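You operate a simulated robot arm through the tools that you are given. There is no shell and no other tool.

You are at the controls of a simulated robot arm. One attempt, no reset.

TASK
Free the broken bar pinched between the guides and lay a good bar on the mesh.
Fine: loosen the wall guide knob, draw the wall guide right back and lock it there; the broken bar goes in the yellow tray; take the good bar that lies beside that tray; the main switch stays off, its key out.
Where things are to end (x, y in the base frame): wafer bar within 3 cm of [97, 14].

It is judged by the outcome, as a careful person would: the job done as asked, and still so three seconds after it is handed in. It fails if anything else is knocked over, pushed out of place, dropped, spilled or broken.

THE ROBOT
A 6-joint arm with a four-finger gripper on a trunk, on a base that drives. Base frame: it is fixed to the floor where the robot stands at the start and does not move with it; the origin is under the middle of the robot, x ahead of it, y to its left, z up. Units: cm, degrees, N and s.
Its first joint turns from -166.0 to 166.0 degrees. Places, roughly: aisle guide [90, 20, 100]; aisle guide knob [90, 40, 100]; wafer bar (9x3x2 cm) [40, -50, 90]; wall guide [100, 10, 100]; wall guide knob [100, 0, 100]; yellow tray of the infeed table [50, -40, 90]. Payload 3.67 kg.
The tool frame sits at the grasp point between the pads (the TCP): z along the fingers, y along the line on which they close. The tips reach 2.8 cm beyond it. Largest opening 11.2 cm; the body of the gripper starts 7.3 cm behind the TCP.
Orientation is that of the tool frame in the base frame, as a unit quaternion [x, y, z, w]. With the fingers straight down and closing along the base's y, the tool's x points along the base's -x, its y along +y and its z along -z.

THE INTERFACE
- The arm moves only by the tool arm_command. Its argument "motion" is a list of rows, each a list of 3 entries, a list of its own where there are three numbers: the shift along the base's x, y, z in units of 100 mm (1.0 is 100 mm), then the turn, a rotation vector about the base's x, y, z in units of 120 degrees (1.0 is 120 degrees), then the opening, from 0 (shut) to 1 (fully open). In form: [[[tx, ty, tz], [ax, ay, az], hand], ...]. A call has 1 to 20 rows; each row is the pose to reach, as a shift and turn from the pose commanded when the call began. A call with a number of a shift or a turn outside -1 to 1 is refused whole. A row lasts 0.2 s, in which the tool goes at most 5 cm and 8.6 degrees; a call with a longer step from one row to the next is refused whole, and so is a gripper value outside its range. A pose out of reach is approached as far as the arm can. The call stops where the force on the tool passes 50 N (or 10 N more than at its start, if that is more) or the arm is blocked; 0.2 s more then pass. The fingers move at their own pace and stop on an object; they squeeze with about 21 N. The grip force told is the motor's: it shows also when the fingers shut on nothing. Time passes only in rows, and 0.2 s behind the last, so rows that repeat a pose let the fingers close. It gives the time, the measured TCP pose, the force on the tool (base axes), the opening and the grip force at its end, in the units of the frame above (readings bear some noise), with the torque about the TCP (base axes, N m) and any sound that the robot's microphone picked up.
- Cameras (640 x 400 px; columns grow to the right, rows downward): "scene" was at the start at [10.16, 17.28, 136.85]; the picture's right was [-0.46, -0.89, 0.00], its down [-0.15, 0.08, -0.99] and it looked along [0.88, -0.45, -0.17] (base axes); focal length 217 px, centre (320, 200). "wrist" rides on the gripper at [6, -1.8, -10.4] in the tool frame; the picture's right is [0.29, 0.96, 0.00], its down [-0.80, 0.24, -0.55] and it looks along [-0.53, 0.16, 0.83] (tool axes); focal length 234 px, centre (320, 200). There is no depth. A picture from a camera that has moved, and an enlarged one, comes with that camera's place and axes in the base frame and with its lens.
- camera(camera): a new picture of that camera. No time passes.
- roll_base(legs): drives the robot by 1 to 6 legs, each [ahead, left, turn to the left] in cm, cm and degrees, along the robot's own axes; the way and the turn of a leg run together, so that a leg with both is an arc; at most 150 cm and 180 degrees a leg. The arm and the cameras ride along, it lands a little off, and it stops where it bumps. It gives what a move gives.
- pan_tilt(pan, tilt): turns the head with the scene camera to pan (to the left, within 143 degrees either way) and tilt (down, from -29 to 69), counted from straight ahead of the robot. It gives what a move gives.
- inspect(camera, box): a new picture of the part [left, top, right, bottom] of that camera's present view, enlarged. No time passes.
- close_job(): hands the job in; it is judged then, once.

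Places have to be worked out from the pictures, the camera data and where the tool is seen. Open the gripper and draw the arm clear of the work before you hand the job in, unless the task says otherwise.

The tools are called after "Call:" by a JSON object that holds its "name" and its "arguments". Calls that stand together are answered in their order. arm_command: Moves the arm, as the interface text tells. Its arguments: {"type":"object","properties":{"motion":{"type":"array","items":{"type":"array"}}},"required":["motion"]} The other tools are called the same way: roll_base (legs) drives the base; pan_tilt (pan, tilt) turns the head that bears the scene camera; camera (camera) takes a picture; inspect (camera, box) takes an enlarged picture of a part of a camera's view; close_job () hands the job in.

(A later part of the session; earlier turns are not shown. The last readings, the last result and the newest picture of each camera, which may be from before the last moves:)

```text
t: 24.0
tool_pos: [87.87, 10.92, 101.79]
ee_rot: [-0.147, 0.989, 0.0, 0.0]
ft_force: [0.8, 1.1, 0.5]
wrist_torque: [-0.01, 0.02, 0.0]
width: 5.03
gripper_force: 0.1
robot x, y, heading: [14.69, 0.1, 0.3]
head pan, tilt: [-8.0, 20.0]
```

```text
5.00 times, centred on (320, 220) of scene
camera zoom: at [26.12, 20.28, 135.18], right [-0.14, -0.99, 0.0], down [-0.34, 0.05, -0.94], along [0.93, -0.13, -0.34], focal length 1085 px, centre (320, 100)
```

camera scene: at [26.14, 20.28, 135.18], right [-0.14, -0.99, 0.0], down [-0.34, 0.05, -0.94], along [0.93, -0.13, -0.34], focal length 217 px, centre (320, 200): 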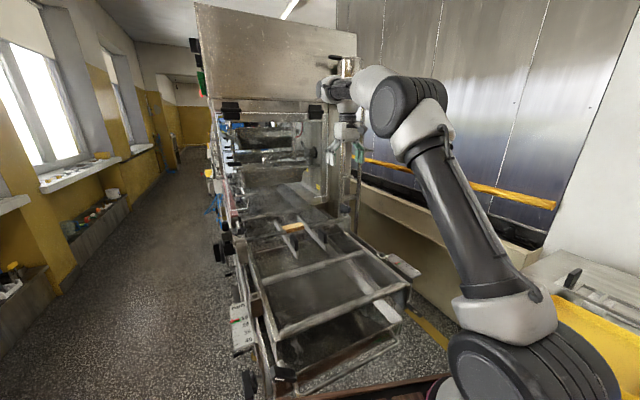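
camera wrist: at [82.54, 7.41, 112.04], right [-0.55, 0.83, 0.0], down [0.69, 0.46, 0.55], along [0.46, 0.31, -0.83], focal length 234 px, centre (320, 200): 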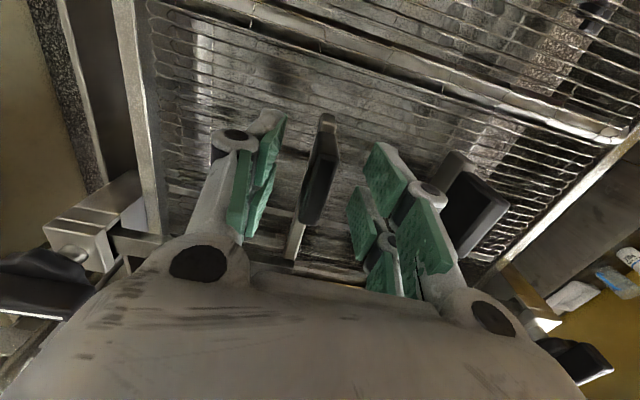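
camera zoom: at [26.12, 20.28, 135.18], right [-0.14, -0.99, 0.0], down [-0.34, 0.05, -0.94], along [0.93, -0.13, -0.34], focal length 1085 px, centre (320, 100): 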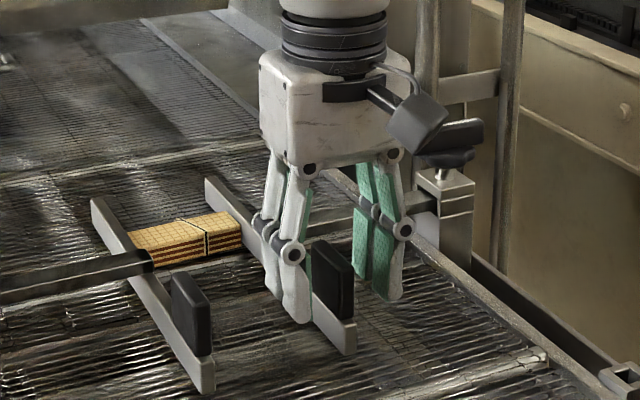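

Handle is between the fingers. Closing on it.

Call:
{"name": "arm_command", "arguments": {"motion": [[[0, 0, 0], [0, 0, 0], 0.2], [[0, 0, 0], [0, 0, 0], 0], [[0, 0, 0], [0, 0, 0], 0], [[0, 0, 0], [0, 0, 0], 0]]}}

Call:
{"name": "inspect", "arguments": {"camera": "scene", "box": [270, 180, 370, 260]}}

```text
t: 25.0
tool_pos: [87.8, 10.78, 101.69]
ee_rot: [-0.146, 0.989, 0.0, 0.001]
ft_force: [-1.3, -0.2, -4.1]
wrist_torque: [0.1, -0.23, 2.01]
width: 1.21
gripper_force: 44.8
robot x, y, heading: [15.15, -0.3, 0.1]
head pan, tilt: [-8.0, 20.0]
```

```text
5.00 times, centred on (320, 220) of scene
camera zoom: at [26.14, 20.28, 135.18], right [-0.14, -0.99, 0.0], down [-0.34, 0.05, -0.94], along [0.93, -0.13, -0.34], focal length 1085 px, centre (320, 100)
```

zoom: 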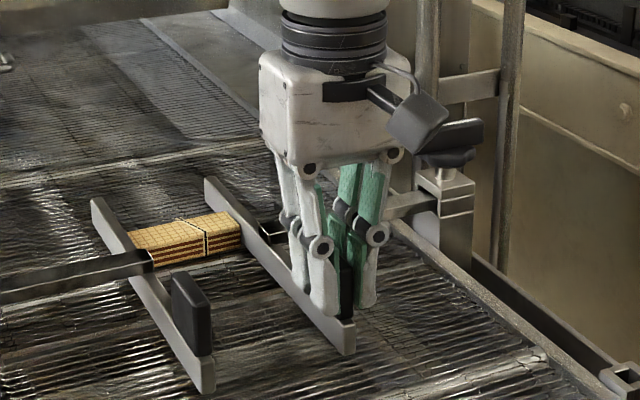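

Gripped (1.21 cm). I'll draw the guide 2 cm toward the wall along (0.29, -0.96), slowly, and read the force.

Call:
{"name": "arm_command", "arguments": {"motion": [[[0.0146, -0.0478, 0], [0, 0, 0], 0], [[0.0292, -0.0956, 0], [0, 0, 0], 0], [[0.0438, -0.1434, 0], [0, 0, 0], 0], [[0.0584, -0.191, 0], [0, 0, 0], 0]]}}

Call:
{"name": "inspect", "arguments": {"camera": "scene", "box": [270, 180, 370, 260]}}

```text
t: 26.0
tool_pos: [88.52, 8.95, 101.75]
ee_rot: [-0.147, 0.989, -0.001, -0.002]
ft_force: [-6.5, -0.5, -26.4]
wrist_torque: [-0.07, 0.42, 1.89]
width: 1.23
gripper_force: 44.6
robot x, y, heading: [15.06, 0.24, -0.0]
head pan, tilt: [-8.0, 20.0]
```

```text
5.00 times, centred on (320, 220) of scene
camera zoom: at [26.19, 20.29, 135.17], right [-0.14, -0.99, 0.0], down [-0.34, 0.05, -0.94], along [0.93, -0.13, -0.34], focal length 1085 px, centre (320, 100)
```

zoom: 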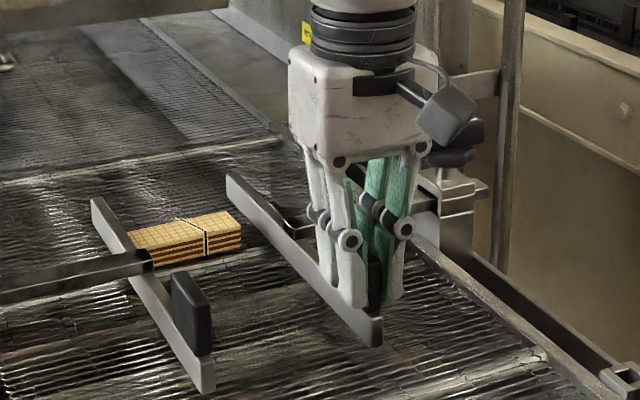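

It slides and the bar has come free without moving. I'll ease 1 mm down against the vertical load and draw on 4 cm.

Call:
{"name": "arm_command", "arguments": {"motion": [[[0.01, -0.05, -0.01], [0, 0, 0], 0], [[0.025, -0.1, -0.01], [0, 0, 0], 0], [[0.04, -0.15, -0.01], [0, 0, 0], 0], [[0.055, -0.2, -0.01], [0, 0, 0], 0], [[0.07, -0.25, -0.01], [0, 0, 0], 0], [[0.085, -0.3, -0.01], [0, 0, 0], 0], [[0.1, -0.35, -0.01], [0, 0, 0], 0], [[0.115, -0.39, -0.01], [0, 0, 0], 0]]}}

Call:
{"name": "inspect", "arguments": {"camera": "scene", "box": [270, 180, 370, 260]}}

```text
t: 27.8
tool_pos: [89.64, 5.23, 101.69]
ee_rot: [-0.146, 0.989, 0.0, 0.001]
ft_force: [2.1, 0.5, -4.4]
wrist_torque: [-0.26, 0.71, 1.93]
width: 1.27
gripper_force: 44.8
robot x, y, heading: [14.79, -0.28, 0.2]
head pan, tilt: [-8.0, 20.0]
```

```text
5.00 times, centred on (320, 220) of scene
camera zoom: at [26.17, 20.29, 135.18], right [-0.14, -0.99, 0.0], down [-0.34, 0.05, -0.94], along [0.93, -0.13, -0.34], focal length 1085 px, centre (320, 100)
```

zoom: 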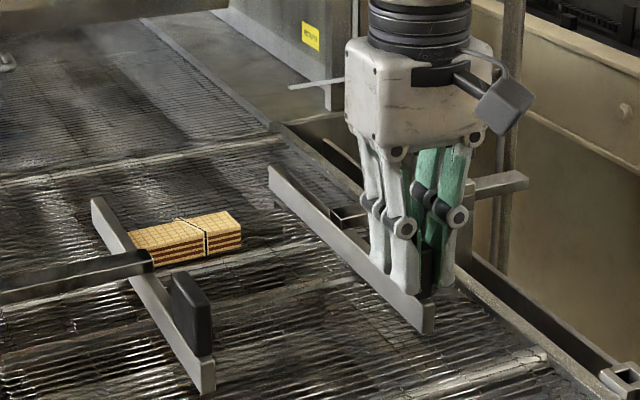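

It runs easily, the rod emerging behind the post. I'll go on in small steps toward the stop.

Call:
{"name": "arm_command", "arguments": {"motion": [[[0.014, -0.05, 0], [0, 0, 0], 0], [[0.028, -0.1, 0], [0, 0, 0], 0], [[0.042, -0.15, 0], [0, 0, 0], 0], [[0.056, -0.2, 0], [0, 0, 0], 0], [[0.071, -0.25, 0], [0, 0, 0], 0], [[0.086, -0.3, 0], [0, 0, 0], 0], [[0.1, -0.35, 0], [0, 0, 0], 0], [[0.115, -0.4, 0], [0, 0, 0], 0]]}}

Call:
{"name": "inspect", "arguments": {"camera": "scene", "box": [270, 160, 390, 260]}}

```text
t: 29.7
tool_pos: [90.62, 1.87, 101.75]
ee_rot: [-0.149, 0.989, 0.003, 0.002]
ft_force: [-1.3, 11.6, 2.5]
wrist_torque: [0.19, 0.2, 1.89]
width: 1.21
gripper_force: 45.0
robot x, y, heading: [14.89, 0.09, 0.1]
head pan, tilt: [-8.0, 20.0]
stopped in row 8: the force on the tool passed its limit at 53 N (the readings are from after the stop); the commanded pose is now the measured one
```

```text
4.00 times, centred on (330, 210) of scene
camera zoom: at [26.1, 20.4, 135.17], right [-0.14, -0.99, 0.0], down [-0.34, 0.05, -0.94], along [0.93, -0.13, -0.34], focal length 868 px, centre (280, 160)
```

zoom: 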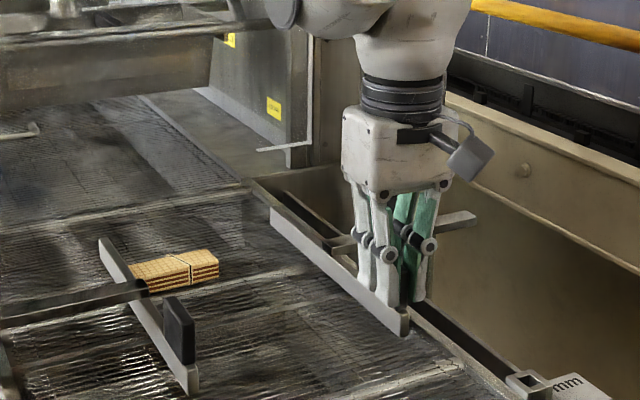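

The guide met its stop after 9.3 cm of travel. I'll open, rise straight up and check that it stays put.

Call:
{"name": "arm_command", "arguments": {"motion": [[[0, 0, 0], [0, 0, 0], 0.2], [[0, 0, 0], [0, 0, 0], 0.35], [[0, 0, 0], [0, 0, 0], 0.35], [[0, 0, 0.3], [0, 0, 0], 0.35], [[0, 0, 0.7], [0, 0, 0], 0.35], [[0, 0, 1.0], [0, 0, 0], 0.35]]}}

Call:
{"name": "camera", "arguments": {"camera": "wrist"}}

Call:
{"name": "inspect", "arguments": {"camera": "scene", "box": [270, 160, 390, 260]}}

```text
t: 31.1
tool_pos: [90.59, 1.58, 111.62]
ee_rot: [-0.147, 0.989, 0.003, 0.001]
ft_force: [-0.3, 0.0, -1.3]
wrist_torque: [0.01, 0.02, 0.03]
width: 3.9
gripper_force: 0.0
robot x, y, heading: [15.24, 0.31, 0.2]
head pan, tilt: [-8.0, 20.0]
```

```text
taken
camera wrist: at [85.26, -1.87, 121.91], right [-0.55, 0.83, 0.0], down [0.69, 0.46, 0.56], along [0.46, 0.31, -0.83], focal length 234 px, centre (320, 200)
```

wrist: 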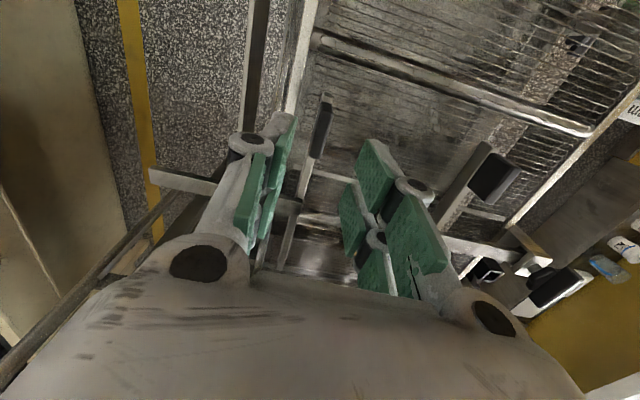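

```text
4.00 times, centred on (330, 210) of scene
camera zoom: at [26.14, 20.34, 135.18], right [-0.14, -0.99, 0.0], down [-0.34, 0.05, -0.94], along [0.93, -0.13, -0.34], focal length 868 px, centre (280, 160)
```

zoom: 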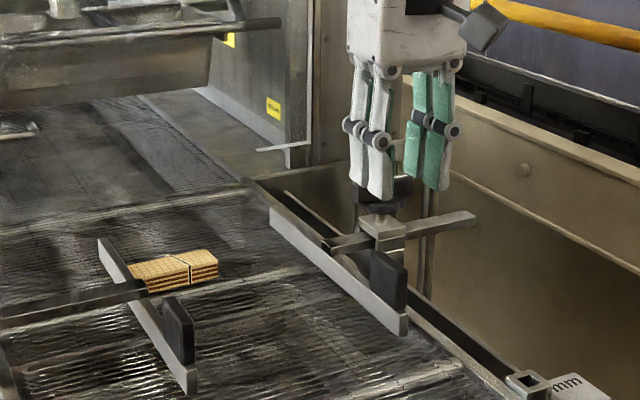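

The guide stays right back. Now to lock it: I'll turn the hand +90° on the way to above the knob.

Call:
{"name": "arm_command", "arguments": {"motion": [[[0.0, 0, 0.3], [0, 0, 0.07], 0.4], [[0.1, 0, 0.5], [0, 0, 0.14], 0.4], [[0.2, -0.02, 0.5], [0, 0, 0.21], 0.4], [[0.3, -0.04, 0.5], [0, 0, 0.28], 0.4], [[0.4, -0.06, 0.5], [0, 0, 0.35], 0.4], [[0.5, -0.08, 0.5], [0, 0, 0.42], 0.4], [[0.6, -0.1, 0.5], [0, 0, 0.49], 0.4], [[0.7, -0.12, 0.5], [0, 0, 0.56], 0.4], [[0.8, -0.14, 0.5], [0, 0, 0.63], 0.4], [[0.9, -0.16, 0.5], [0, 0, 0.7], 0.4], [[1.0, -0.18, 0.5], [0, 0, 0.75], 0.4], [[1.0, -0.18, 0.3], [0, 0, 0.75], 0.4]]}}

Call:
{"name": "camera", "arguments": {"camera": "wrist"}}

Call:
{"name": "inspect", "arguments": {"camera": "scene", "box": [290, 130, 410, 230]}}

```text
t: 33.7
tool_pos: [100.69, -0.2, 114.64]
ee_rot: [0.804, -0.595, -0.003, 0.002]
ft_force: [-0.3, 0.0, -0.2]
wrist_torque: [0.0, 0.01, 0.03]
width: 4.5
gripper_force: 0.0
robot x, y, heading: [14.88, -0.08, 0.2]
head pan, tilt: [-8.0, 20.0]
```

```text
taken
camera wrist: at [104.14, -5.27, 124.98], right [-0.83, -0.56, 0.0], down [-0.46, 0.69, 0.56], along [-0.31, 0.46, -0.83], focal length 234 px, centre (320, 200)
```

wrist: 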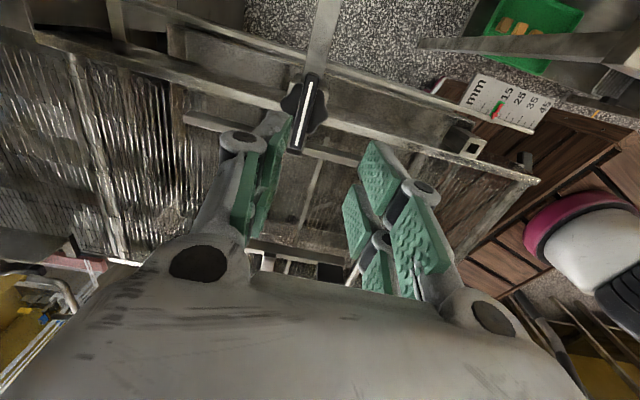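

```text
4.00 times, centred on (350, 180) of scene
camera zoom: at [26.11, 20.33, 135.18], right [-0.14, -0.99, 0.0], down [-0.34, 0.05, -0.94], along [0.93, -0.13, -0.34], focal length 868 px, centre (200, 280)
```

zoom: 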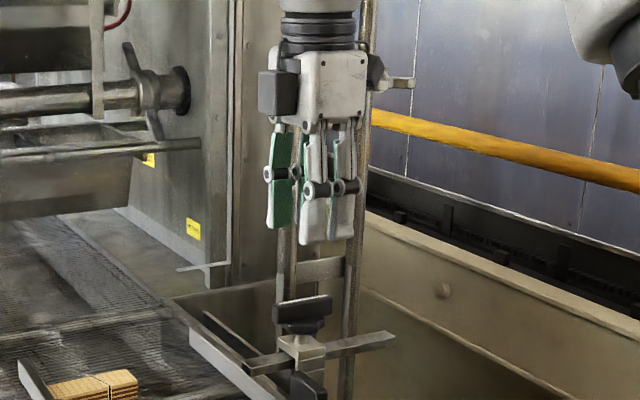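

The paddle centre again comes out at (102.5, -0.35). Moving over it and down to the earlier grip height.

Call:
{"name": "arm_command", "arguments": {"motion": [[[0.1, -0.005, 0], [0, 0, 0], 0.4], [[0.17, -0.005, -0.3], [0, 0, 0], 0.4], [[0.17, -0.005, -0.6], [0, 0, 0], 0.4], [[0.17, -0.005, -0.75], [0, 0, 0], 0.4], [[0.17, -0.005, -0.87], [0, 0, 0], 0.4]]}}

Call:
{"name": "camera", "arguments": {"camera": "wrist"}}

Call:
{"name": "inspect", "arguments": {"camera": "scene", "box": [290, 150, 390, 230]}}

```text
t: 34.9
tool_pos: [102.56, -0.08, 105.92]
ee_rot: [0.803, -0.596, -0.003, 0.001]
ft_force: [-0.3, 0.1, -1.1]
wrist_torque: [0.0, -0.03, -0.02]
width: 4.49
gripper_force: 0.1
robot x, y, heading: [14.91, 0.08, 0.3]
head pan, tilt: [-8.0, 20.0]
```

```text
taken
camera wrist: at [106.08, -5.25, 116.23], right [-0.83, -0.55, 0.0], down [-0.46, 0.69, 0.56], along [-0.31, 0.46, -0.83], focal length 234 px, centre (320, 200)
```

wrist: 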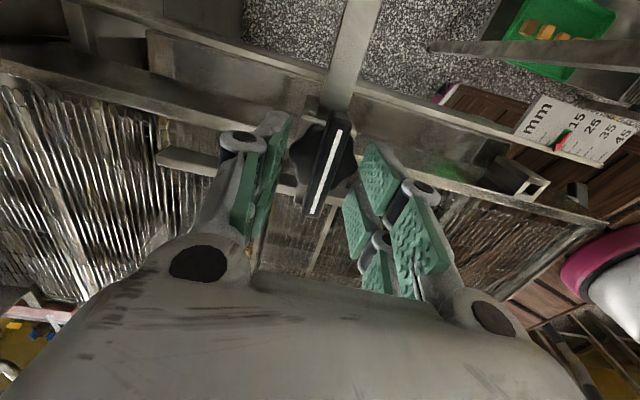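

```text
5.00 times, centred on (340, 190) of scene
camera zoom: at [26.11, 20.34, 135.18], right [-0.14, -0.99, 0.0], down [-0.34, 0.05, -0.94], along [0.93, -0.13, -0.34], focal length 1085 px, centre (220, 250)
```

zoom: 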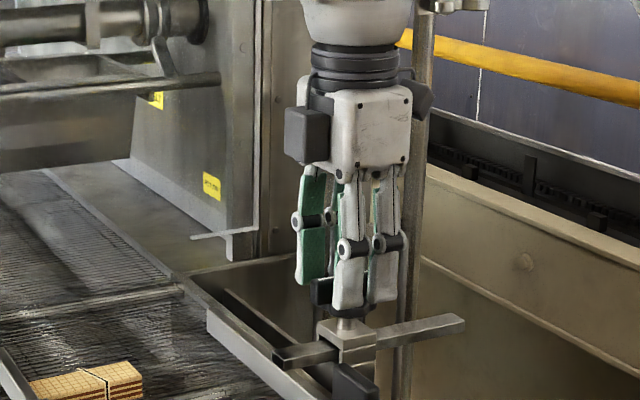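

The paddle is between the fingers. I'll close and then turn clockwise (tightening) in stages.

Call:
{"name": "arm_command", "arguments": {"motion": [[[0, 0, 0], [0, 0, 0], 0.2], [[0, 0, 0], [0, 0, 0], 0], [[0, 0, 0], [0, 0, 0], 0], [[0, 0, 0], [0, 0, 0], 0]]}}

Call:
{"name": "arm_command", "arguments": {"motion": [[[0, 0, 0], [0, 0, -0.05], 0], [[0, 0, 0], [0, 0, -0.1], 0], [[0, 0, 0], [0, 0, -0.15], 0], [[0, 0, 0], [0, 0, -0.2], 0], [[0, 0, 0], [0, 0, -0.25], 0], [[0, 0, 0], [0, 0, -0.3], 0]]}}

```text
t: 35.9
tool_pos: [102.5, -0.05, 105.91]
ee_rot: [0.803, -0.595, -0.004, 0.002]
ft_force: [-28.5, -5.5, -7.9]
wrist_torque: [-0.72, 0.6, -0.07]
width: 1.19
gripper_force: 45.8
robot x, y, heading: [14.84, 0.04, 0.2]
head pan, tilt: [-8.0, 20.0]
```

```text
t: 37.3
tool_pos: [102.62, -0.07, 105.9]
ee_rot: [-0.58, 0.815, 0.003, -0.001]
ft_force: [-0.8, 0.0, -29.3]
wrist_torque: [-0.22, 0.13, 0.01]
width: 1.22
gripper_force: 45.4
robot x, y, heading: [14.8, -0.07, 0.0]
head pan, tilt: [-8.0, 20.0]
```

Turned 36° with no torque yet; a 29 N downward pull shows I'm a bit high, so I'll lower 1.5 mm and continue to about 80°.

Call:
{"name": "arm_command", "arguments": {"motion": [[[0, 0, -0.015], [0, 0, 0], 0], [[0, 0, -0.015], [0, 0, -0.05], 0], [[0, 0, -0.015], [0, 0, -0.1], 0], [[0, 0, -0.015], [0, 0, -0.15], 0], [[0, 0, -0.015], [0, 0, -0.2], 0], [[0, 0, -0.015], [0, 0, -0.25], 0], [[0, 0, -0.015], [0, 0, -0.3], 0], [[0, 0, -0.015], [0, 0, -0.35], 0]]}}

Call:
{"name": "inspect", "arguments": {"camera": "scene", "box": [290, 150, 390, 230]}}

```text
t: 39.1
tool_pos: [102.53, -0.17, 105.86]
ee_rot: [-0.248, 0.969, 0.003, 0.004]
ft_force: [41.4, -8.2, 12.2]
wrist_torque: [-0.31, -0.83, 0.05]
width: 1.22
gripper_force: 45.5
robot x, y, heading: [15.03, 0.2, 0.5]
head pan, tilt: [-8.0, 20.0]
```

```text
5.00 times, centred on (340, 190) of scene
camera zoom: at [26.26, 20.29, 135.18], right [-0.14, -0.99, 0.0], down [-0.34, 0.05, -0.94], along [0.93, -0.13, -0.34], focal length 1085 px, centre (220, 250)
```

zoom: 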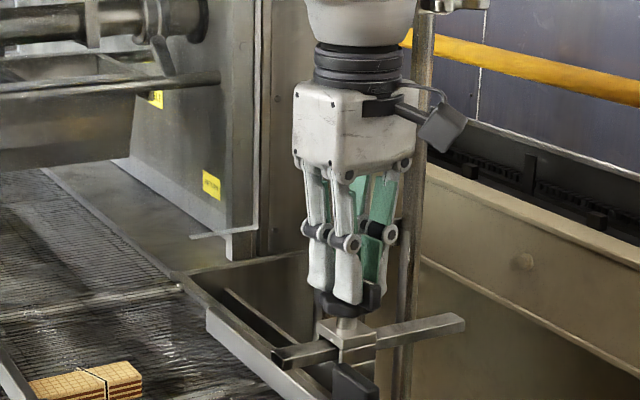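

At 29° yaw now, with a 41 N sideways push, so I'll shift 2.5 mm to +x and turn the last 12° back to its first, locked place.

Call:
{"name": "arm_command", "arguments": {"motion": [[[0.025, -0.005, 0], [0, 0, 0], 0], [[0.025, -0.005, 0], [0, 0, -0.05], 0], [[0.025, -0.005, 0], [0, 0, -0.1], 0]]}}

Call:
{"name": "arm_command", "arguments": {"motion": [[[0, 0, 0], [0, 0, -0.03], 0], [[0, 0, 0], [0, 0, -0.05], 0], [[0, 0, 0], [0, 0, -0.05], 0]]}}

Call:
{"name": "inspect", "arguments": {"camera": "scene", "box": [290, 150, 390, 230]}}

```text
t: 39.9
tool_pos: [102.6, -0.23, 105.84]
ee_rot: [-0.146, 0.989, 0.002, 0.002]
ft_force: [20.6, -12.2, 13.1]
wrist_torque: [0.07, -1.58, 1.07]
width: 1.17
gripper_force: 44.6
robot x, y, heading: [15.42, -0.13, 0.4]
head pan, tilt: [-8.0, 20.0]
```

```text
t: 40.7
tool_pos: [102.61, -0.24, 105.88]
ee_rot: [-0.095, 0.995, 0.002, 0.0]
ft_force: [8.6, -11.3, 18.0]
wrist_torque: [-0.56, 0.65, 2.47]
width: 1.59
gripper_force: 45.0
robot x, y, heading: [15.34, -0.07, 0.2]
head pan, tilt: [-8.0, 20.0]
```

```text
5.00 times, centred on (340, 190) of scene
camera zoom: at [26.08, 20.29, 135.19], right [-0.14, -0.99, 0.0], down [-0.34, 0.05, -0.94], along [0.93, -0.13, -0.34], focal length 1085 px, centre (220, 250)
```

zoom: 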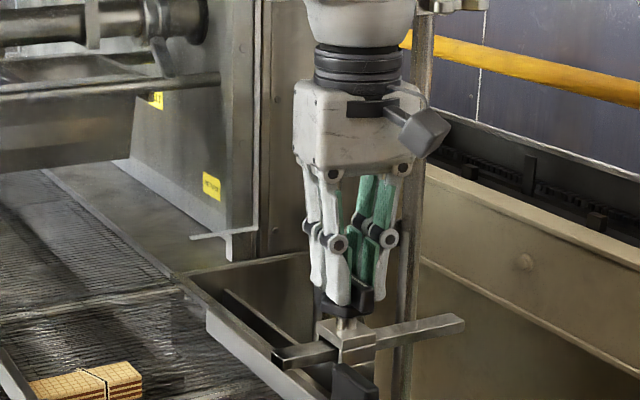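

Torque rose to 2.5 N·m with the paddle refusing to go past its first position: it is locked at its stop. I'll ease back, open, and rise.

Call:
{"name": "arm_command", "arguments": {"motion": [[[0, 0, 0], [0, 0, 0.05], 0.15], [[0, 0, 0], [0, 0, 0.05], 0.4], [[0, 0, 0], [0, 0, 0.05], 0.4], [[0, 0, 0.3], [0, 0, 0.05], 0.4], [[0, 0, 0.7], [0, 0, 0.05], 0.4], [[0, 0, 1.0], [0, 0, 0.05], 0.4]]}}

Call:
{"name": "arm_command", "arguments": {"motion": [[[-0.3, 0.2, 0.1], [0, 0, 0], 0.6], [[-0.6, 0.5, 0.2], [0, 0, 0], 0.6], [[-0.9, 0.8, 0.2], [0, 0, 0], 0.6]]}}

Call:
{"name": "inspect", "arguments": {"camera": "scene", "box": [260, 160, 400, 260]}}

Call:
{"name": "camera", "arguments": {"camera": "wrist"}}

```text
t: 42.1
tool_pos: [102.5, -0.07, 115.81]
ee_rot: [-0.148, 0.989, 0.004, 0.002]
ft_force: [-0.1, 0.7, -0.2]
wrist_torque: [-0.01, -0.02, 0.01]
width: 4.47
gripper_force: 0.0
robot x, y, heading: [15.19, 0.04, -0.0]
head pan, tilt: [-8.0, 20.0]
```

```text
t: 42.9
tool_pos: [93.8, 7.79, 117.76]
ee_rot: [-0.147, 0.989, 0.003, 0.001]
ft_force: [0.7, -0.4, -0.4]
wrist_torque: [0.03, 0.05, 0.05]
width: 6.71
gripper_force: 0.1
robot x, y, heading: [15.01, 0.03, -0.3]
head pan, tilt: [-8.0, 20.0]
```

```text
4.00 times, centred on (330, 210) of scene
camera zoom: at [26.17, 20.31, 135.18], right [-0.14, -0.99, 0.0], down [-0.34, 0.05, -0.94], along [0.93, -0.13, -0.34], focal length 868 px, centre (280, 160)
```

zoom: 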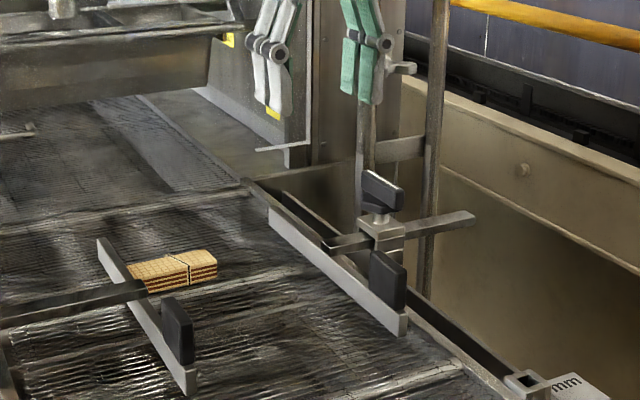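

```text
taken
camera wrist: at [88.43, 4.26, 128.01], right [-0.55, 0.83, 0.0], down [0.69, 0.46, 0.56], along [0.46, 0.31, -0.83], focal length 234 px, centre (320, 200)
```

wrist: 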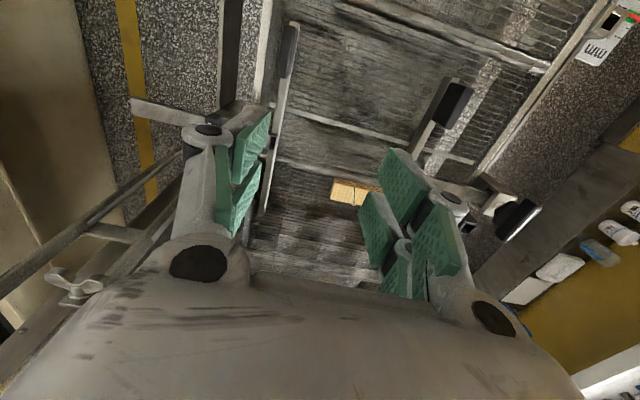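

The guide is back and the paddle is in line again. I'll zoom on the guide and the bar to check the stop contact and whether the bar is two pieces.

Call:
{"name": "inspect", "arguments": {"camera": "scene", "box": [310, 195, 370, 245]}}

Call:
{"name": "inspect", "arguments": {"camera": "scene", "box": [280, 210, 330, 245]}}

Call:
{"name": "inspect", "arguments": {"camera": "wrist", "box": [230, 80, 430, 260]}}

```text
8.00 times, centred on (340, 220) of scene
camera zoom: at [26.17, 20.31, 135.18], right [-0.14, -0.99, 0.0], down [-0.34, 0.05, -0.94], along [0.93, -0.13, -0.34], focal length 1736 px, centre (160, 40)
```

zoom: 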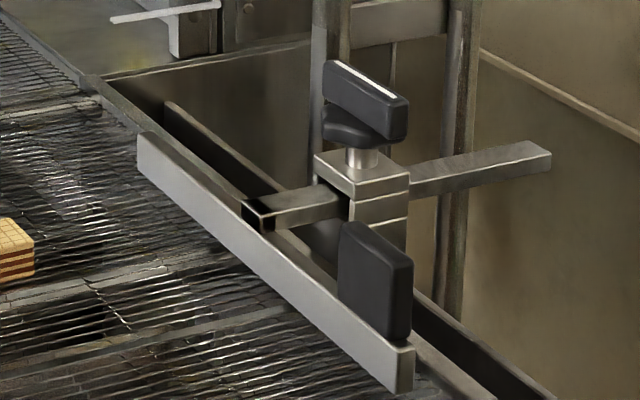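

```text
11.43 times, centred on (305, 228) of scene
camera zoom: at [26.17, 20.31, 135.18], right [-0.14, -0.99, 0.0], down [-0.34, 0.05, -0.94], along [0.93, -0.13, -0.34], focal length 2479 px, centre (491, -114)
```

zoom: 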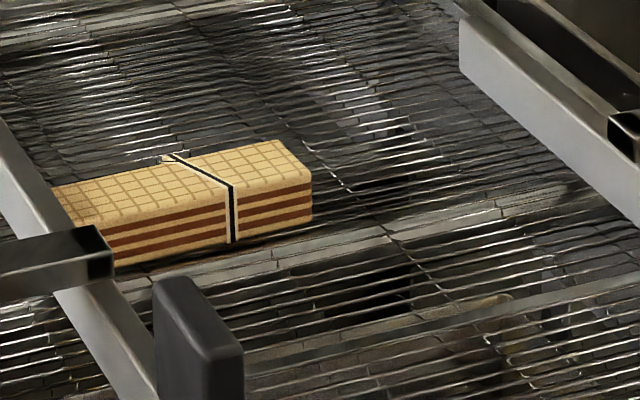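

```text
2.22 times, centred on (330, 170) of wrist
camera zoom: at [88.43, 4.26, 128.01], right [-0.55, 0.83, 0.0], down [0.69, 0.46, 0.56], along [0.46, 0.31, -0.83], focal length 520 px, centre (298, 267)
```

zoom: 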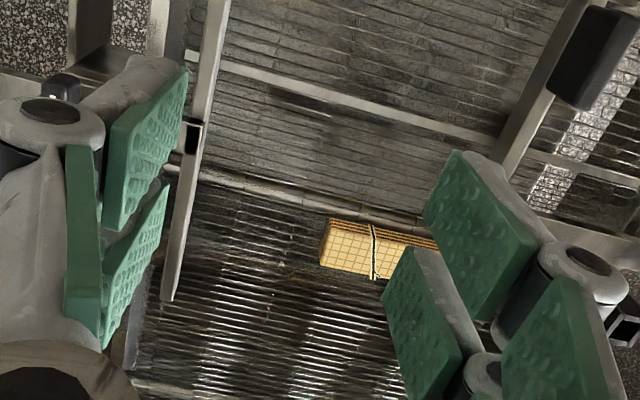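

The broken bar lies free at about (101.6, 20), crack at (101.8, 19.5), top z ≈ 97.4. I'll turn the hand −90° to grip it across its width right at the crack, moving above it first.

Call:
{"name": "arm_command", "arguments": {"motion": [[[0.05, 0.1, 0], [0, 0, -0.07], 0.5], [[0.1, 0.2, 0], [0, 0, -0.14], 0.5], [[0.15, 0.3, 0], [0, 0, -0.21], 0.5], [[0.2, 0.4, 0], [0, 0, -0.28], 0.5], [[0.3, 0.5, 0], [0, 0, -0.35], 0.5], [[0.4, 0.6, 0], [0, 0, -0.42], 0.5], [[0.5, 0.7, 0], [0, 0, -0.49], 0.5], [[0.6, 0.8, 0], [0, 0, -0.56], 0.5], [[0.7, 0.9, 0], [0, 0, -0.63], 0.5], [[0.79, 1.0, 0], [0, 0, -0.7], 0.5], [[0.79, 1.0, -0.2], [0, 0, -0.75], 0.5]]}}

Call:
{"name": "camera", "arguments": {"camera": "wrist"}}

Call:
{"name": "inspect", "arguments": {"camera": "scene", "box": [250, 140, 350, 240]}}

```text
t: 45.3
tool_pos: [101.53, 17.76, 115.91]
ee_rot: [0.596, 0.803, 0.002, 0.003]
ft_force: [0.2, -0.2, 0.2]
wrist_torque: [0.02, -0.02, 0.02]
width: 5.61
gripper_force: 0.1
robot x, y, heading: [15.38, -0.12, 0.2]
head pan, tilt: [-8.0, 20.0]
```

```text
taken
camera wrist: at [97.88, 22.96, 126.19], right [0.83, 0.55, 0.0], down [0.46, -0.69, 0.56], along [0.31, -0.46, -0.83], focal length 234 px, centre (320, 200)
```

wrist: 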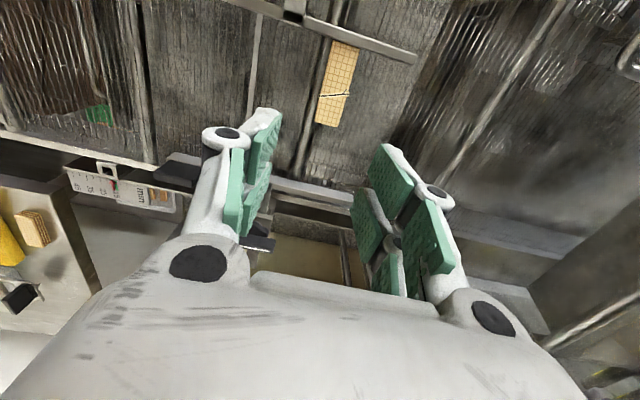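

```text
4.00 times, centred on (300, 190) of scene
camera zoom: at [26.11, 20.34, 135.18], right [-0.14, -0.99, 0.0], down [-0.34, 0.05, -0.94], along [0.93, -0.13, -0.34], focal length 868 px, centre (400, 240)
```

zoom: 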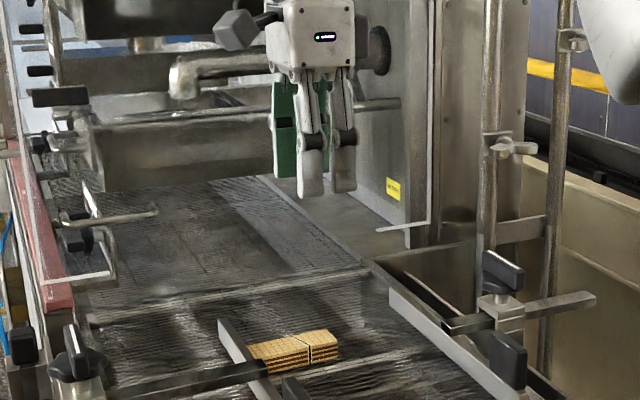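

Call:
{"name": "inspect", "arguments": {"camera": "wrist", "box": [270, 20, 410, 150]}}

```text
3.08 times, centred on (340, 85) of wrist
camera zoom: at [97.88, 22.96, 126.19], right [0.83, 0.55, 0.0], down [0.46, -0.69, 0.56], along [0.31, -0.46, -0.83], focal length 720 px, centre (258, 554)
```

zoom: 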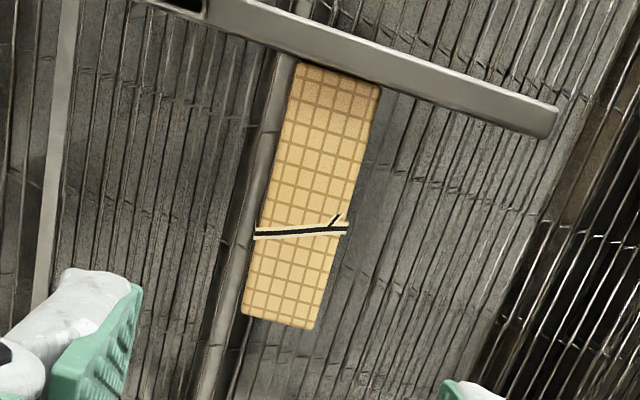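

From nearly above, the crack's centre is at (101.9, 19.8) and the bar's width agrees with a top at z ≈ 97.4. I'll move over it and down to z ≈ 106.

Call:
{"name": "arm_command", "arguments": {"motion": [[[0.03, 0.235, -0.3], [0, 0, 0], 0.5], [[0.03, 0.235, -0.7], [0, 0, 0], 0.5], [[0.03, 0.235, -1.0], [0, 0, 0], 0.5]]}}

Call:
{"name": "camera", "arguments": {"camera": "wrist"}}

Call:
{"name": "inspect", "arguments": {"camera": "scene", "box": [270, 180, 350, 250]}}

```text
t: 46.1
tool_pos: [101.73, 20.03, 105.69]
ee_rot: [0.595, 0.804, 0.001, 0.004]
ft_force: [-0.9, 0.3, -0.2]
wrist_torque: [0.0, 0.01, 0.01]
width: 5.58
gripper_force: 0.1
robot x, y, heading: [15.18, -0.01, 0.2]
head pan, tilt: [-8.0, 20.0]
```

```text
taken
camera wrist: at [98.16, 25.28, 115.94], right [0.83, 0.55, 0.0], down [0.46, -0.69, 0.56], along [0.31, -0.46, -0.83], focal length 234 px, centre (320, 200)
```

wrist: 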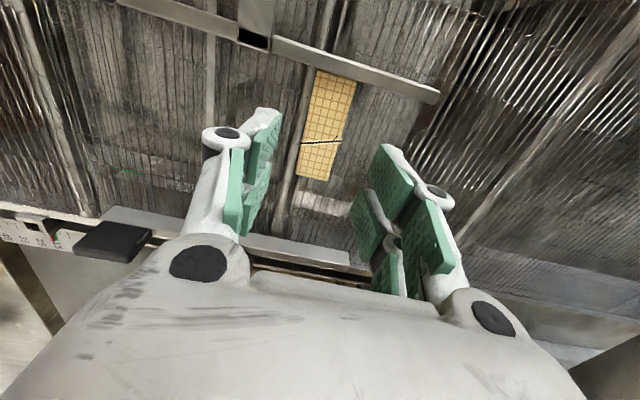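

```text
5.71 times, centred on (310, 215) of scene
camera zoom: at [26.1, 20.33, 135.18], right [-0.14, -0.99, 0.0], down [-0.34, 0.05, -0.94], along [0.93, -0.13, -0.34], focal length 1240 px, centre (377, 114)
```

zoom: 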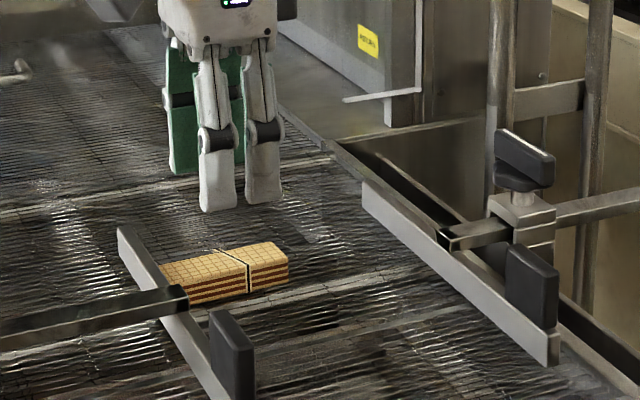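

The crack is at (102.0, 19.85), within 3 mm of the hand. Descending so the tips come to about z 96, just off the mesh.

Call:
{"name": "arm_command", "arguments": {"motion": [[[0.02, 0, -0.25], [0, 0, 0], 0.5], [[0.02, 0, -0.5], [0, 0, 0], 0.5], [[0.02, 0, -0.6], [0, 0, 0], 0.5], [[0.02, 0, -0.65], [0, 0, 0], 0.5], [[0.02, 0, -0.69], [0, 0, 0], 0.5]]}}

Call:
{"name": "camera", "arguments": {"camera": "wrist"}}

Call:
{"name": "inspect", "arguments": {"camera": "scene", "box": [270, 190, 340, 250]}}

```text
t: 47.3
tool_pos: [102.08, 20.22, 98.92]
ee_rot: [0.595, 0.804, 0.001, 0.003]
ft_force: [0.9, 0.3, 0.4]
wrist_torque: [0.01, 0.01, 0.01]
width: 5.61
gripper_force: 0.2
robot x, y, heading: [15.12, -0.08, 0.3]
head pan, tilt: [-8.0, 20.0]
```

```text
taken
camera wrist: at [98.4, 25.47, 109.19], right [0.83, 0.55, 0.0], down [0.46, -0.69, 0.56], along [0.31, -0.46, -0.83], focal length 234 px, centre (320, 200)
```

wrist: 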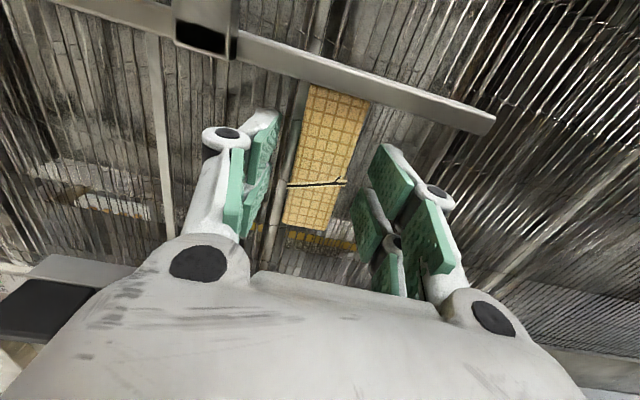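

```text
6.67 times, centred on (305, 220) of scene
camera zoom: at [26.12, 20.34, 135.18], right [-0.14, -0.99, 0.0], down [-0.34, 0.05, -0.94], along [0.93, -0.13, -0.34], focal length 1446 px, centre (420, 67)
```

zoom: 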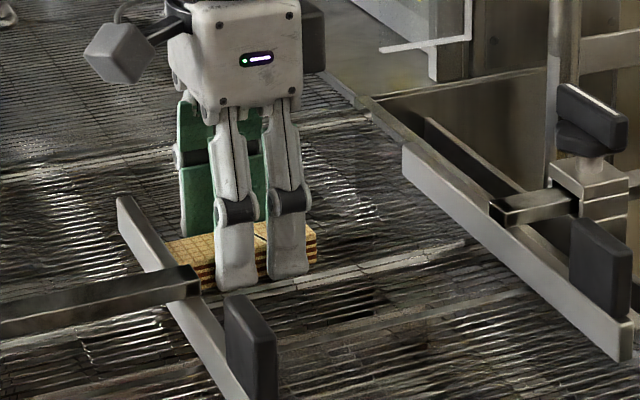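

Fingers straddle the bar at the crack, no contact. Closing gently.

Call:
{"name": "arm_command", "arguments": {"motion": [[[0, 0, 0], [0, 0, 0], 0.4], [[0, 0, 0], [0, 0, 0], 0.3], [[0, 0, 0], [0, 0, 0], 0.2], [[0, 0, 0], [0, 0, 0], 0.15], [[0, 0, 0], [0, 0, 0], 0.15]]}}

Call:
{"name": "camera", "arguments": {"camera": "wrist"}}

```text
t: 48.5
tool_pos: [101.99, 20.14, 98.9]
ee_rot: [0.596, 0.803, 0.001, 0.004]
ft_force: [0.7, 0.1, -0.3]
wrist_torque: [0.03, -0.01, -0.02]
width: 2.96
gripper_force: 13.8
robot x, y, heading: [15.0, 0.32, 0.1]
head pan, tilt: [-8.0, 20.0]
```

```text
taken
camera wrist: at [98.41, 25.47, 109.2], right [0.83, 0.55, 0.0], down [0.46, -0.69, 0.56], along [0.31, -0.46, -0.83], focal length 234 px, centre (320, 200)
```

wrist: 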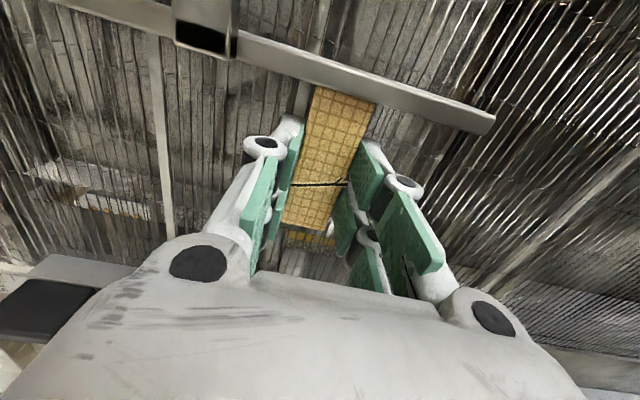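

Held at 2.96 cm. I'll firm up the grip and lift a few cm to see whether both halves come along.

Call:
{"name": "arm_command", "arguments": {"motion": [[[0, 0, 0], [0, 0, 0], 0], [[0, 0, 0], [0, 0, 0], 0], [[0, 0, 0.1], [0, 0, 0], 0], [[0, 0, 0.25], [0, 0, 0], 0], [[0, 0, 0.4], [0, 0, 0], 0]]}}

Call:
{"name": "camera", "arguments": {"camera": "wrist"}}

Call:
{"name": "inspect", "arguments": {"camera": "scene", "box": [270, 190, 340, 250]}}

```text
t: 49.7
tool_pos: [102.08, 20.29, 102.8]
ee_rot: [0.595, 0.804, 0.0, 0.003]
ft_force: [0.4, 0.6, 0.2]
wrist_torque: [0.01, 0.04, 0.0]
width: 2.98
gripper_force: 13.9
robot x, y, heading: [14.63, 0.2, 0.2]
head pan, tilt: [-8.0, 20.0]
```

```text
taken
camera wrist: at [98.54, 25.55, 113.2], right [0.83, 0.55, 0.0], down [0.46, -0.69, 0.56], along [0.31, -0.46, -0.83], focal length 234 px, centre (320, 200)
```

wrist: 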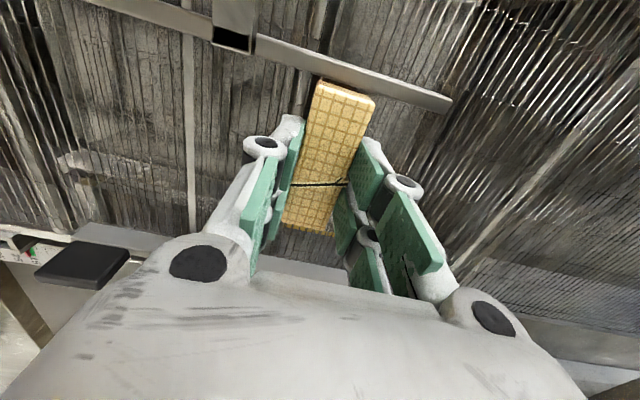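

```text
6.67 times, centred on (305, 220) of scene
camera zoom: at [26.13, 20.34, 135.18], right [-0.14, -0.99, 0.0], down [-0.34, 0.05, -0.94], along [0.93, -0.13, -0.34], focal length 1446 px, centre (420, 67)
```

zoom: 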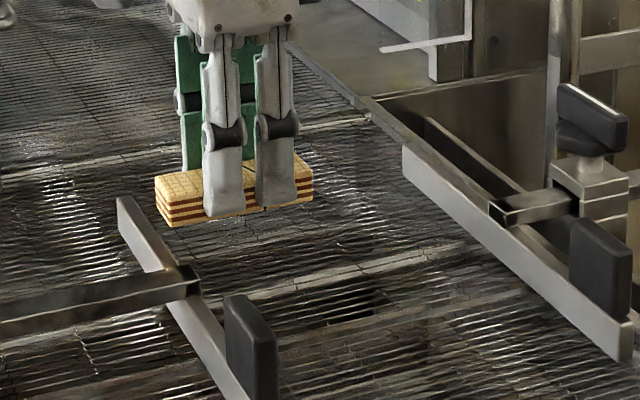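

The whole bar came up in one. I'll raise it well clear and turn the head to look at the table for the tray's place.

Call:
{"name": "arm_command", "arguments": {"motion": [[[0, 0, 0.4], [0, 0, 0], 0], [[-0.1, 0, 0.8], [0, 0, 0], 0], [[-0.3, -0.1, 1.0], [0, 0, 0], 0], [[-0.7, -0.3, 1.0], [0, 0, 0], 0], [[-1.0, -0.5, 1.0], [0, 0, 0], 0]]}}

Call:
{"name": "pan_tilt", "arguments": {"pan": -60, "tilt": 45}}

Call:
{"name": "camera", "arguments": {"camera": "scene"}}

Call:
{"name": "camera", "arguments": {"camera": "wrist"}}

```text
t: 50.9
tool_pos: [92.02, 15.3, 112.64]
ee_rot: [0.596, 0.803, 0.001, 0.002]
ft_force: [0.7, 0.7, -1.0]
wrist_torque: [-0.01, 0.05, 0.02]
width: 2.96
gripper_force: 14.5
robot x, y, heading: [15.25, -0.08, 0.2]
head pan, tilt: [-8.0, 20.0]
```

```text
t: 52.1
tool_pos: [92.02, 15.16, 112.75]
ee_rot: [0.596, 0.803, 0.001, 0.003]
ft_force: [-0.8, -0.1, -0.6]
wrist_torque: [-0.02, -0.01, 0.01]
width: 2.96
gripper_force: 14.2
robot x, y, heading: [14.87, 0.37, 0.2]
head pan, tilt: [-60.0, 45.0]
```

```text
taken
camera scene: at [20.99, 14.58, 131.32], right [-0.86, -0.5, 0.0], down [-0.36, 0.61, -0.71], along [0.36, -0.61, -0.71], focal length 217 px, centre (320, 200)
```

scene: 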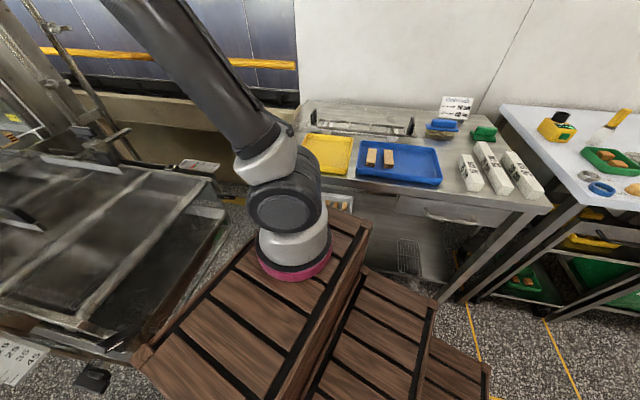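

```text
taken
camera wrist: at [88.47, 20.49, 122.93], right [0.83, 0.55, 0.0], down [0.46, -0.69, 0.56], along [0.31, -0.46, -0.83], focal length 234 px, centre (320, 200)
```

wrist: 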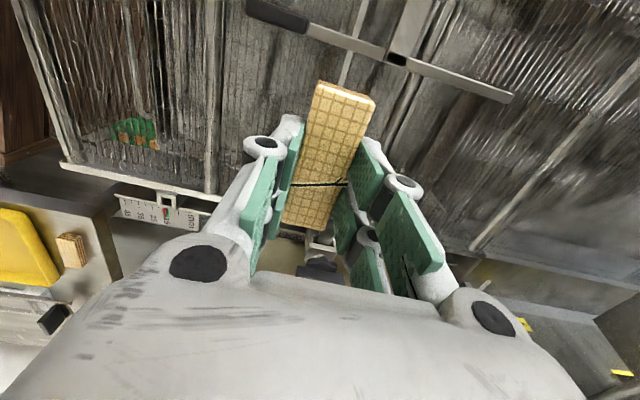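

The tray is near (52, -43) and the loose bar near (66, -36), top z ≈ 89.5, all in reach from here. I'll read the sign and check the other bars.

Call:
{"name": "inspect", "arguments": {"camera": "scene", "box": [420, 85, 500, 145]}}

Call:
{"name": "inspect", "arguments": {"camera": "scene", "box": [290, 100, 450, 200]}}

Call:
{"name": "inspect", "arguments": {"camera": "wrist", "box": [0, 190, 140, 340]}}

```text
6.67 times, centred on (460, 115) of scene
camera zoom: at [20.99, 14.58, 131.32], right [-0.86, -0.5, 0.0], down [-0.36, 0.61, -0.71], along [0.36, -0.61, -0.71], focal length 1446 px, centre (-613, 767)
```

zoom: 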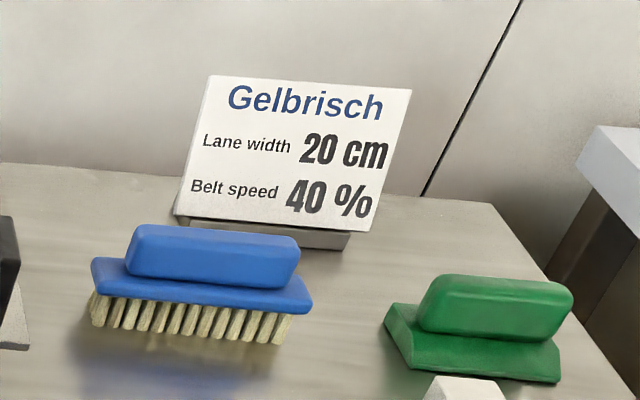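

```text
4.00 times, centred on (370, 150) of scene
camera zoom: at [20.99, 14.58, 131.32], right [-0.86, -0.5, 0.0], down [-0.36, 0.61, -0.71], along [0.36, -0.61, -0.71], focal length 868 px, centre (120, 400)
```

zoom: 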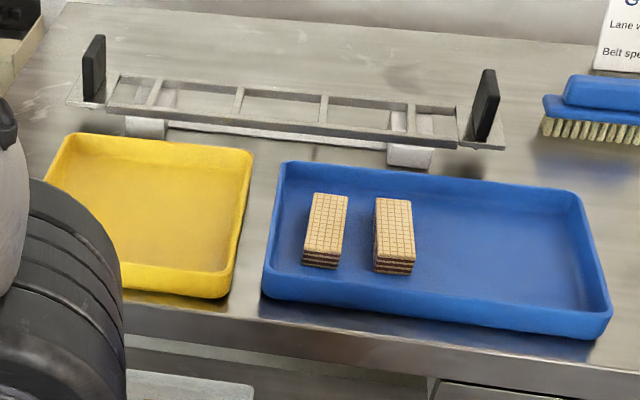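

```text
2.67 times, centred on (70, 265) of wrist
camera zoom: at [88.47, 20.49, 122.93], right [0.83, 0.55, 0.0], down [0.46, -0.69, 0.56], along [0.31, -0.46, -0.83], focal length 624 px, centre (987, 27)
```

zoom: 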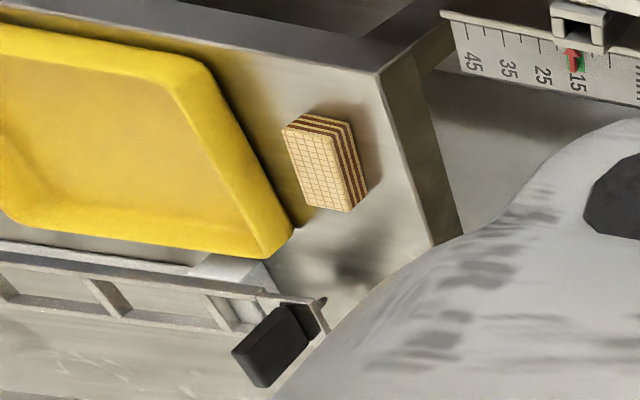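

The two bars in the blue tray are not the one asked for; the good one lies on the bare table beside the yellow tray. I'll carry the broken bar high, in legs, toward the tray (centre ≈ (52.5, -41.7)).

Call:
{"name": "arm_command", "arguments": {"motion": [[[-0.25, -0.25, 0.1], [0, 0, 0], 0], [[-0.5, -0.5, 0.2], [0, 0, 0], 0], [[-0.75, -0.75, 0.3], [0, 0, 0], 0], [[-1.0, -1.0, 0.3], [0, 0, 0], 0]]}}

Call:
{"name": "arm_command", "arguments": {"motion": [[[-0.2, -0.25, 0], [0, 0, 0], 0], [[-0.4, -0.5, 0], [0, 0, 0], 0], [[-0.6, -0.75, 0], [0, 0, 0], 0], [[-0.8, -1.0, 0], [0, 0, 0], 0]]}}

Call:
{"name": "arm_command", "arguments": {"motion": [[[-0.12, -0.25, 0], [0, 0, 0], 0], [[-0.25, -0.5, 0], [0, 0, 0], 0], [[-0.37, -0.75, 0], [0, 0, 0], 0], [[-0.5, -1.0, 0], [0, 0, 0], 0]]}}

Call:
{"name": "arm_command", "arguments": {"motion": [[[-0.1, -0.25, 0], [0, 0, 0], 0], [[-0.2, -0.5, 0], [0, 0, 0], 0], [[-0.3, -0.75, 0], [0, 0, 0], 0], [[-0.4, -1.0, 0], [0, 0, 0], 0]]}}

Call:
{"name": "camera", "arguments": {"camera": "wrist"}}

Call:
{"name": "camera", "arguments": {"camera": "scene"}}

```text
t: 53.1
tool_pos: [82.36, 5.23, 115.86]
ee_rot: [0.595, 0.804, 0.001, 0.003]
ft_force: [0.4, -0.1, -0.8]
wrist_torque: [-0.02, 0.03, 0.03]
width: 2.92
gripper_force: 13.8
robot x, y, heading: [15.12, 0.39, 0.2]
head pan, tilt: [-60.0, 45.0]
```

```text
t: 54.1
tool_pos: [74.07, -4.8, 115.96]
ee_rot: [0.595, 0.803, 0.001, 0.003]
ft_force: [0.0, -1.0, -0.2]
wrist_torque: [0.01, 0.02, 0.0]
width: 2.92
gripper_force: 13.8
robot x, y, heading: [15.08, -0.26, 0.2]
head pan, tilt: [-60.0, 45.0]
```

```text
t: 55.1
tool_pos: [68.92, -15.13, 115.95]
ee_rot: [0.595, 0.803, 0.001, 0.003]
ft_force: [-0.1, -0.6, -0.4]
wrist_torque: [0.0, 0.01, 0.0]
width: 2.95
gripper_force: 14.5
robot x, y, heading: [15.26, 0.37, 0.2]
head pan, tilt: [-60.0, 45.0]
```

```text
t: 56.1
tool_pos: [64.79, -24.86, 116.05]
ee_rot: [0.595, 0.804, 0.001, 0.003]
ft_force: [0.2, 0.0, 0.2]
wrist_torque: [0.0, -0.01, 0.02]
width: 2.94
gripper_force: 14.0
robot x, y, heading: [15.16, 0.08, 0.4]
head pan, tilt: [-60.0, 45.0]
```

```text
taken
camera wrist: at [61.11, -19.58, 126.33], right [0.83, 0.55, 0.0], down [0.46, -0.69, 0.56], along [0.31, -0.46, -0.83], focal length 234 px, centre (320, 200)
```

wrist: 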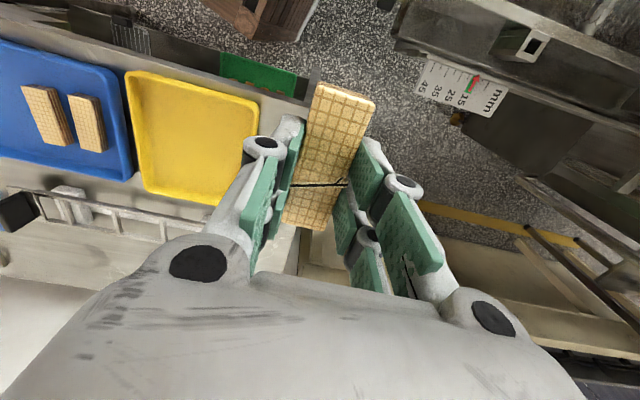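

```text
taken
camera scene: at [20.97, 14.58, 131.31], right [-0.86, -0.5, 0.0], down [-0.36, 0.61, -0.71], along [0.36, -0.61, -0.71], focal length 217 px, centre (320, 200)
```

scene: 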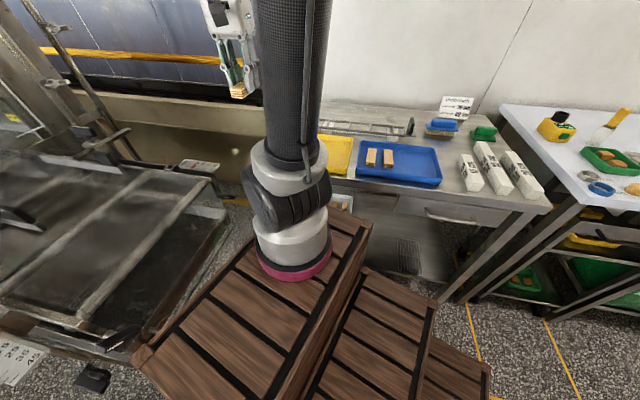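

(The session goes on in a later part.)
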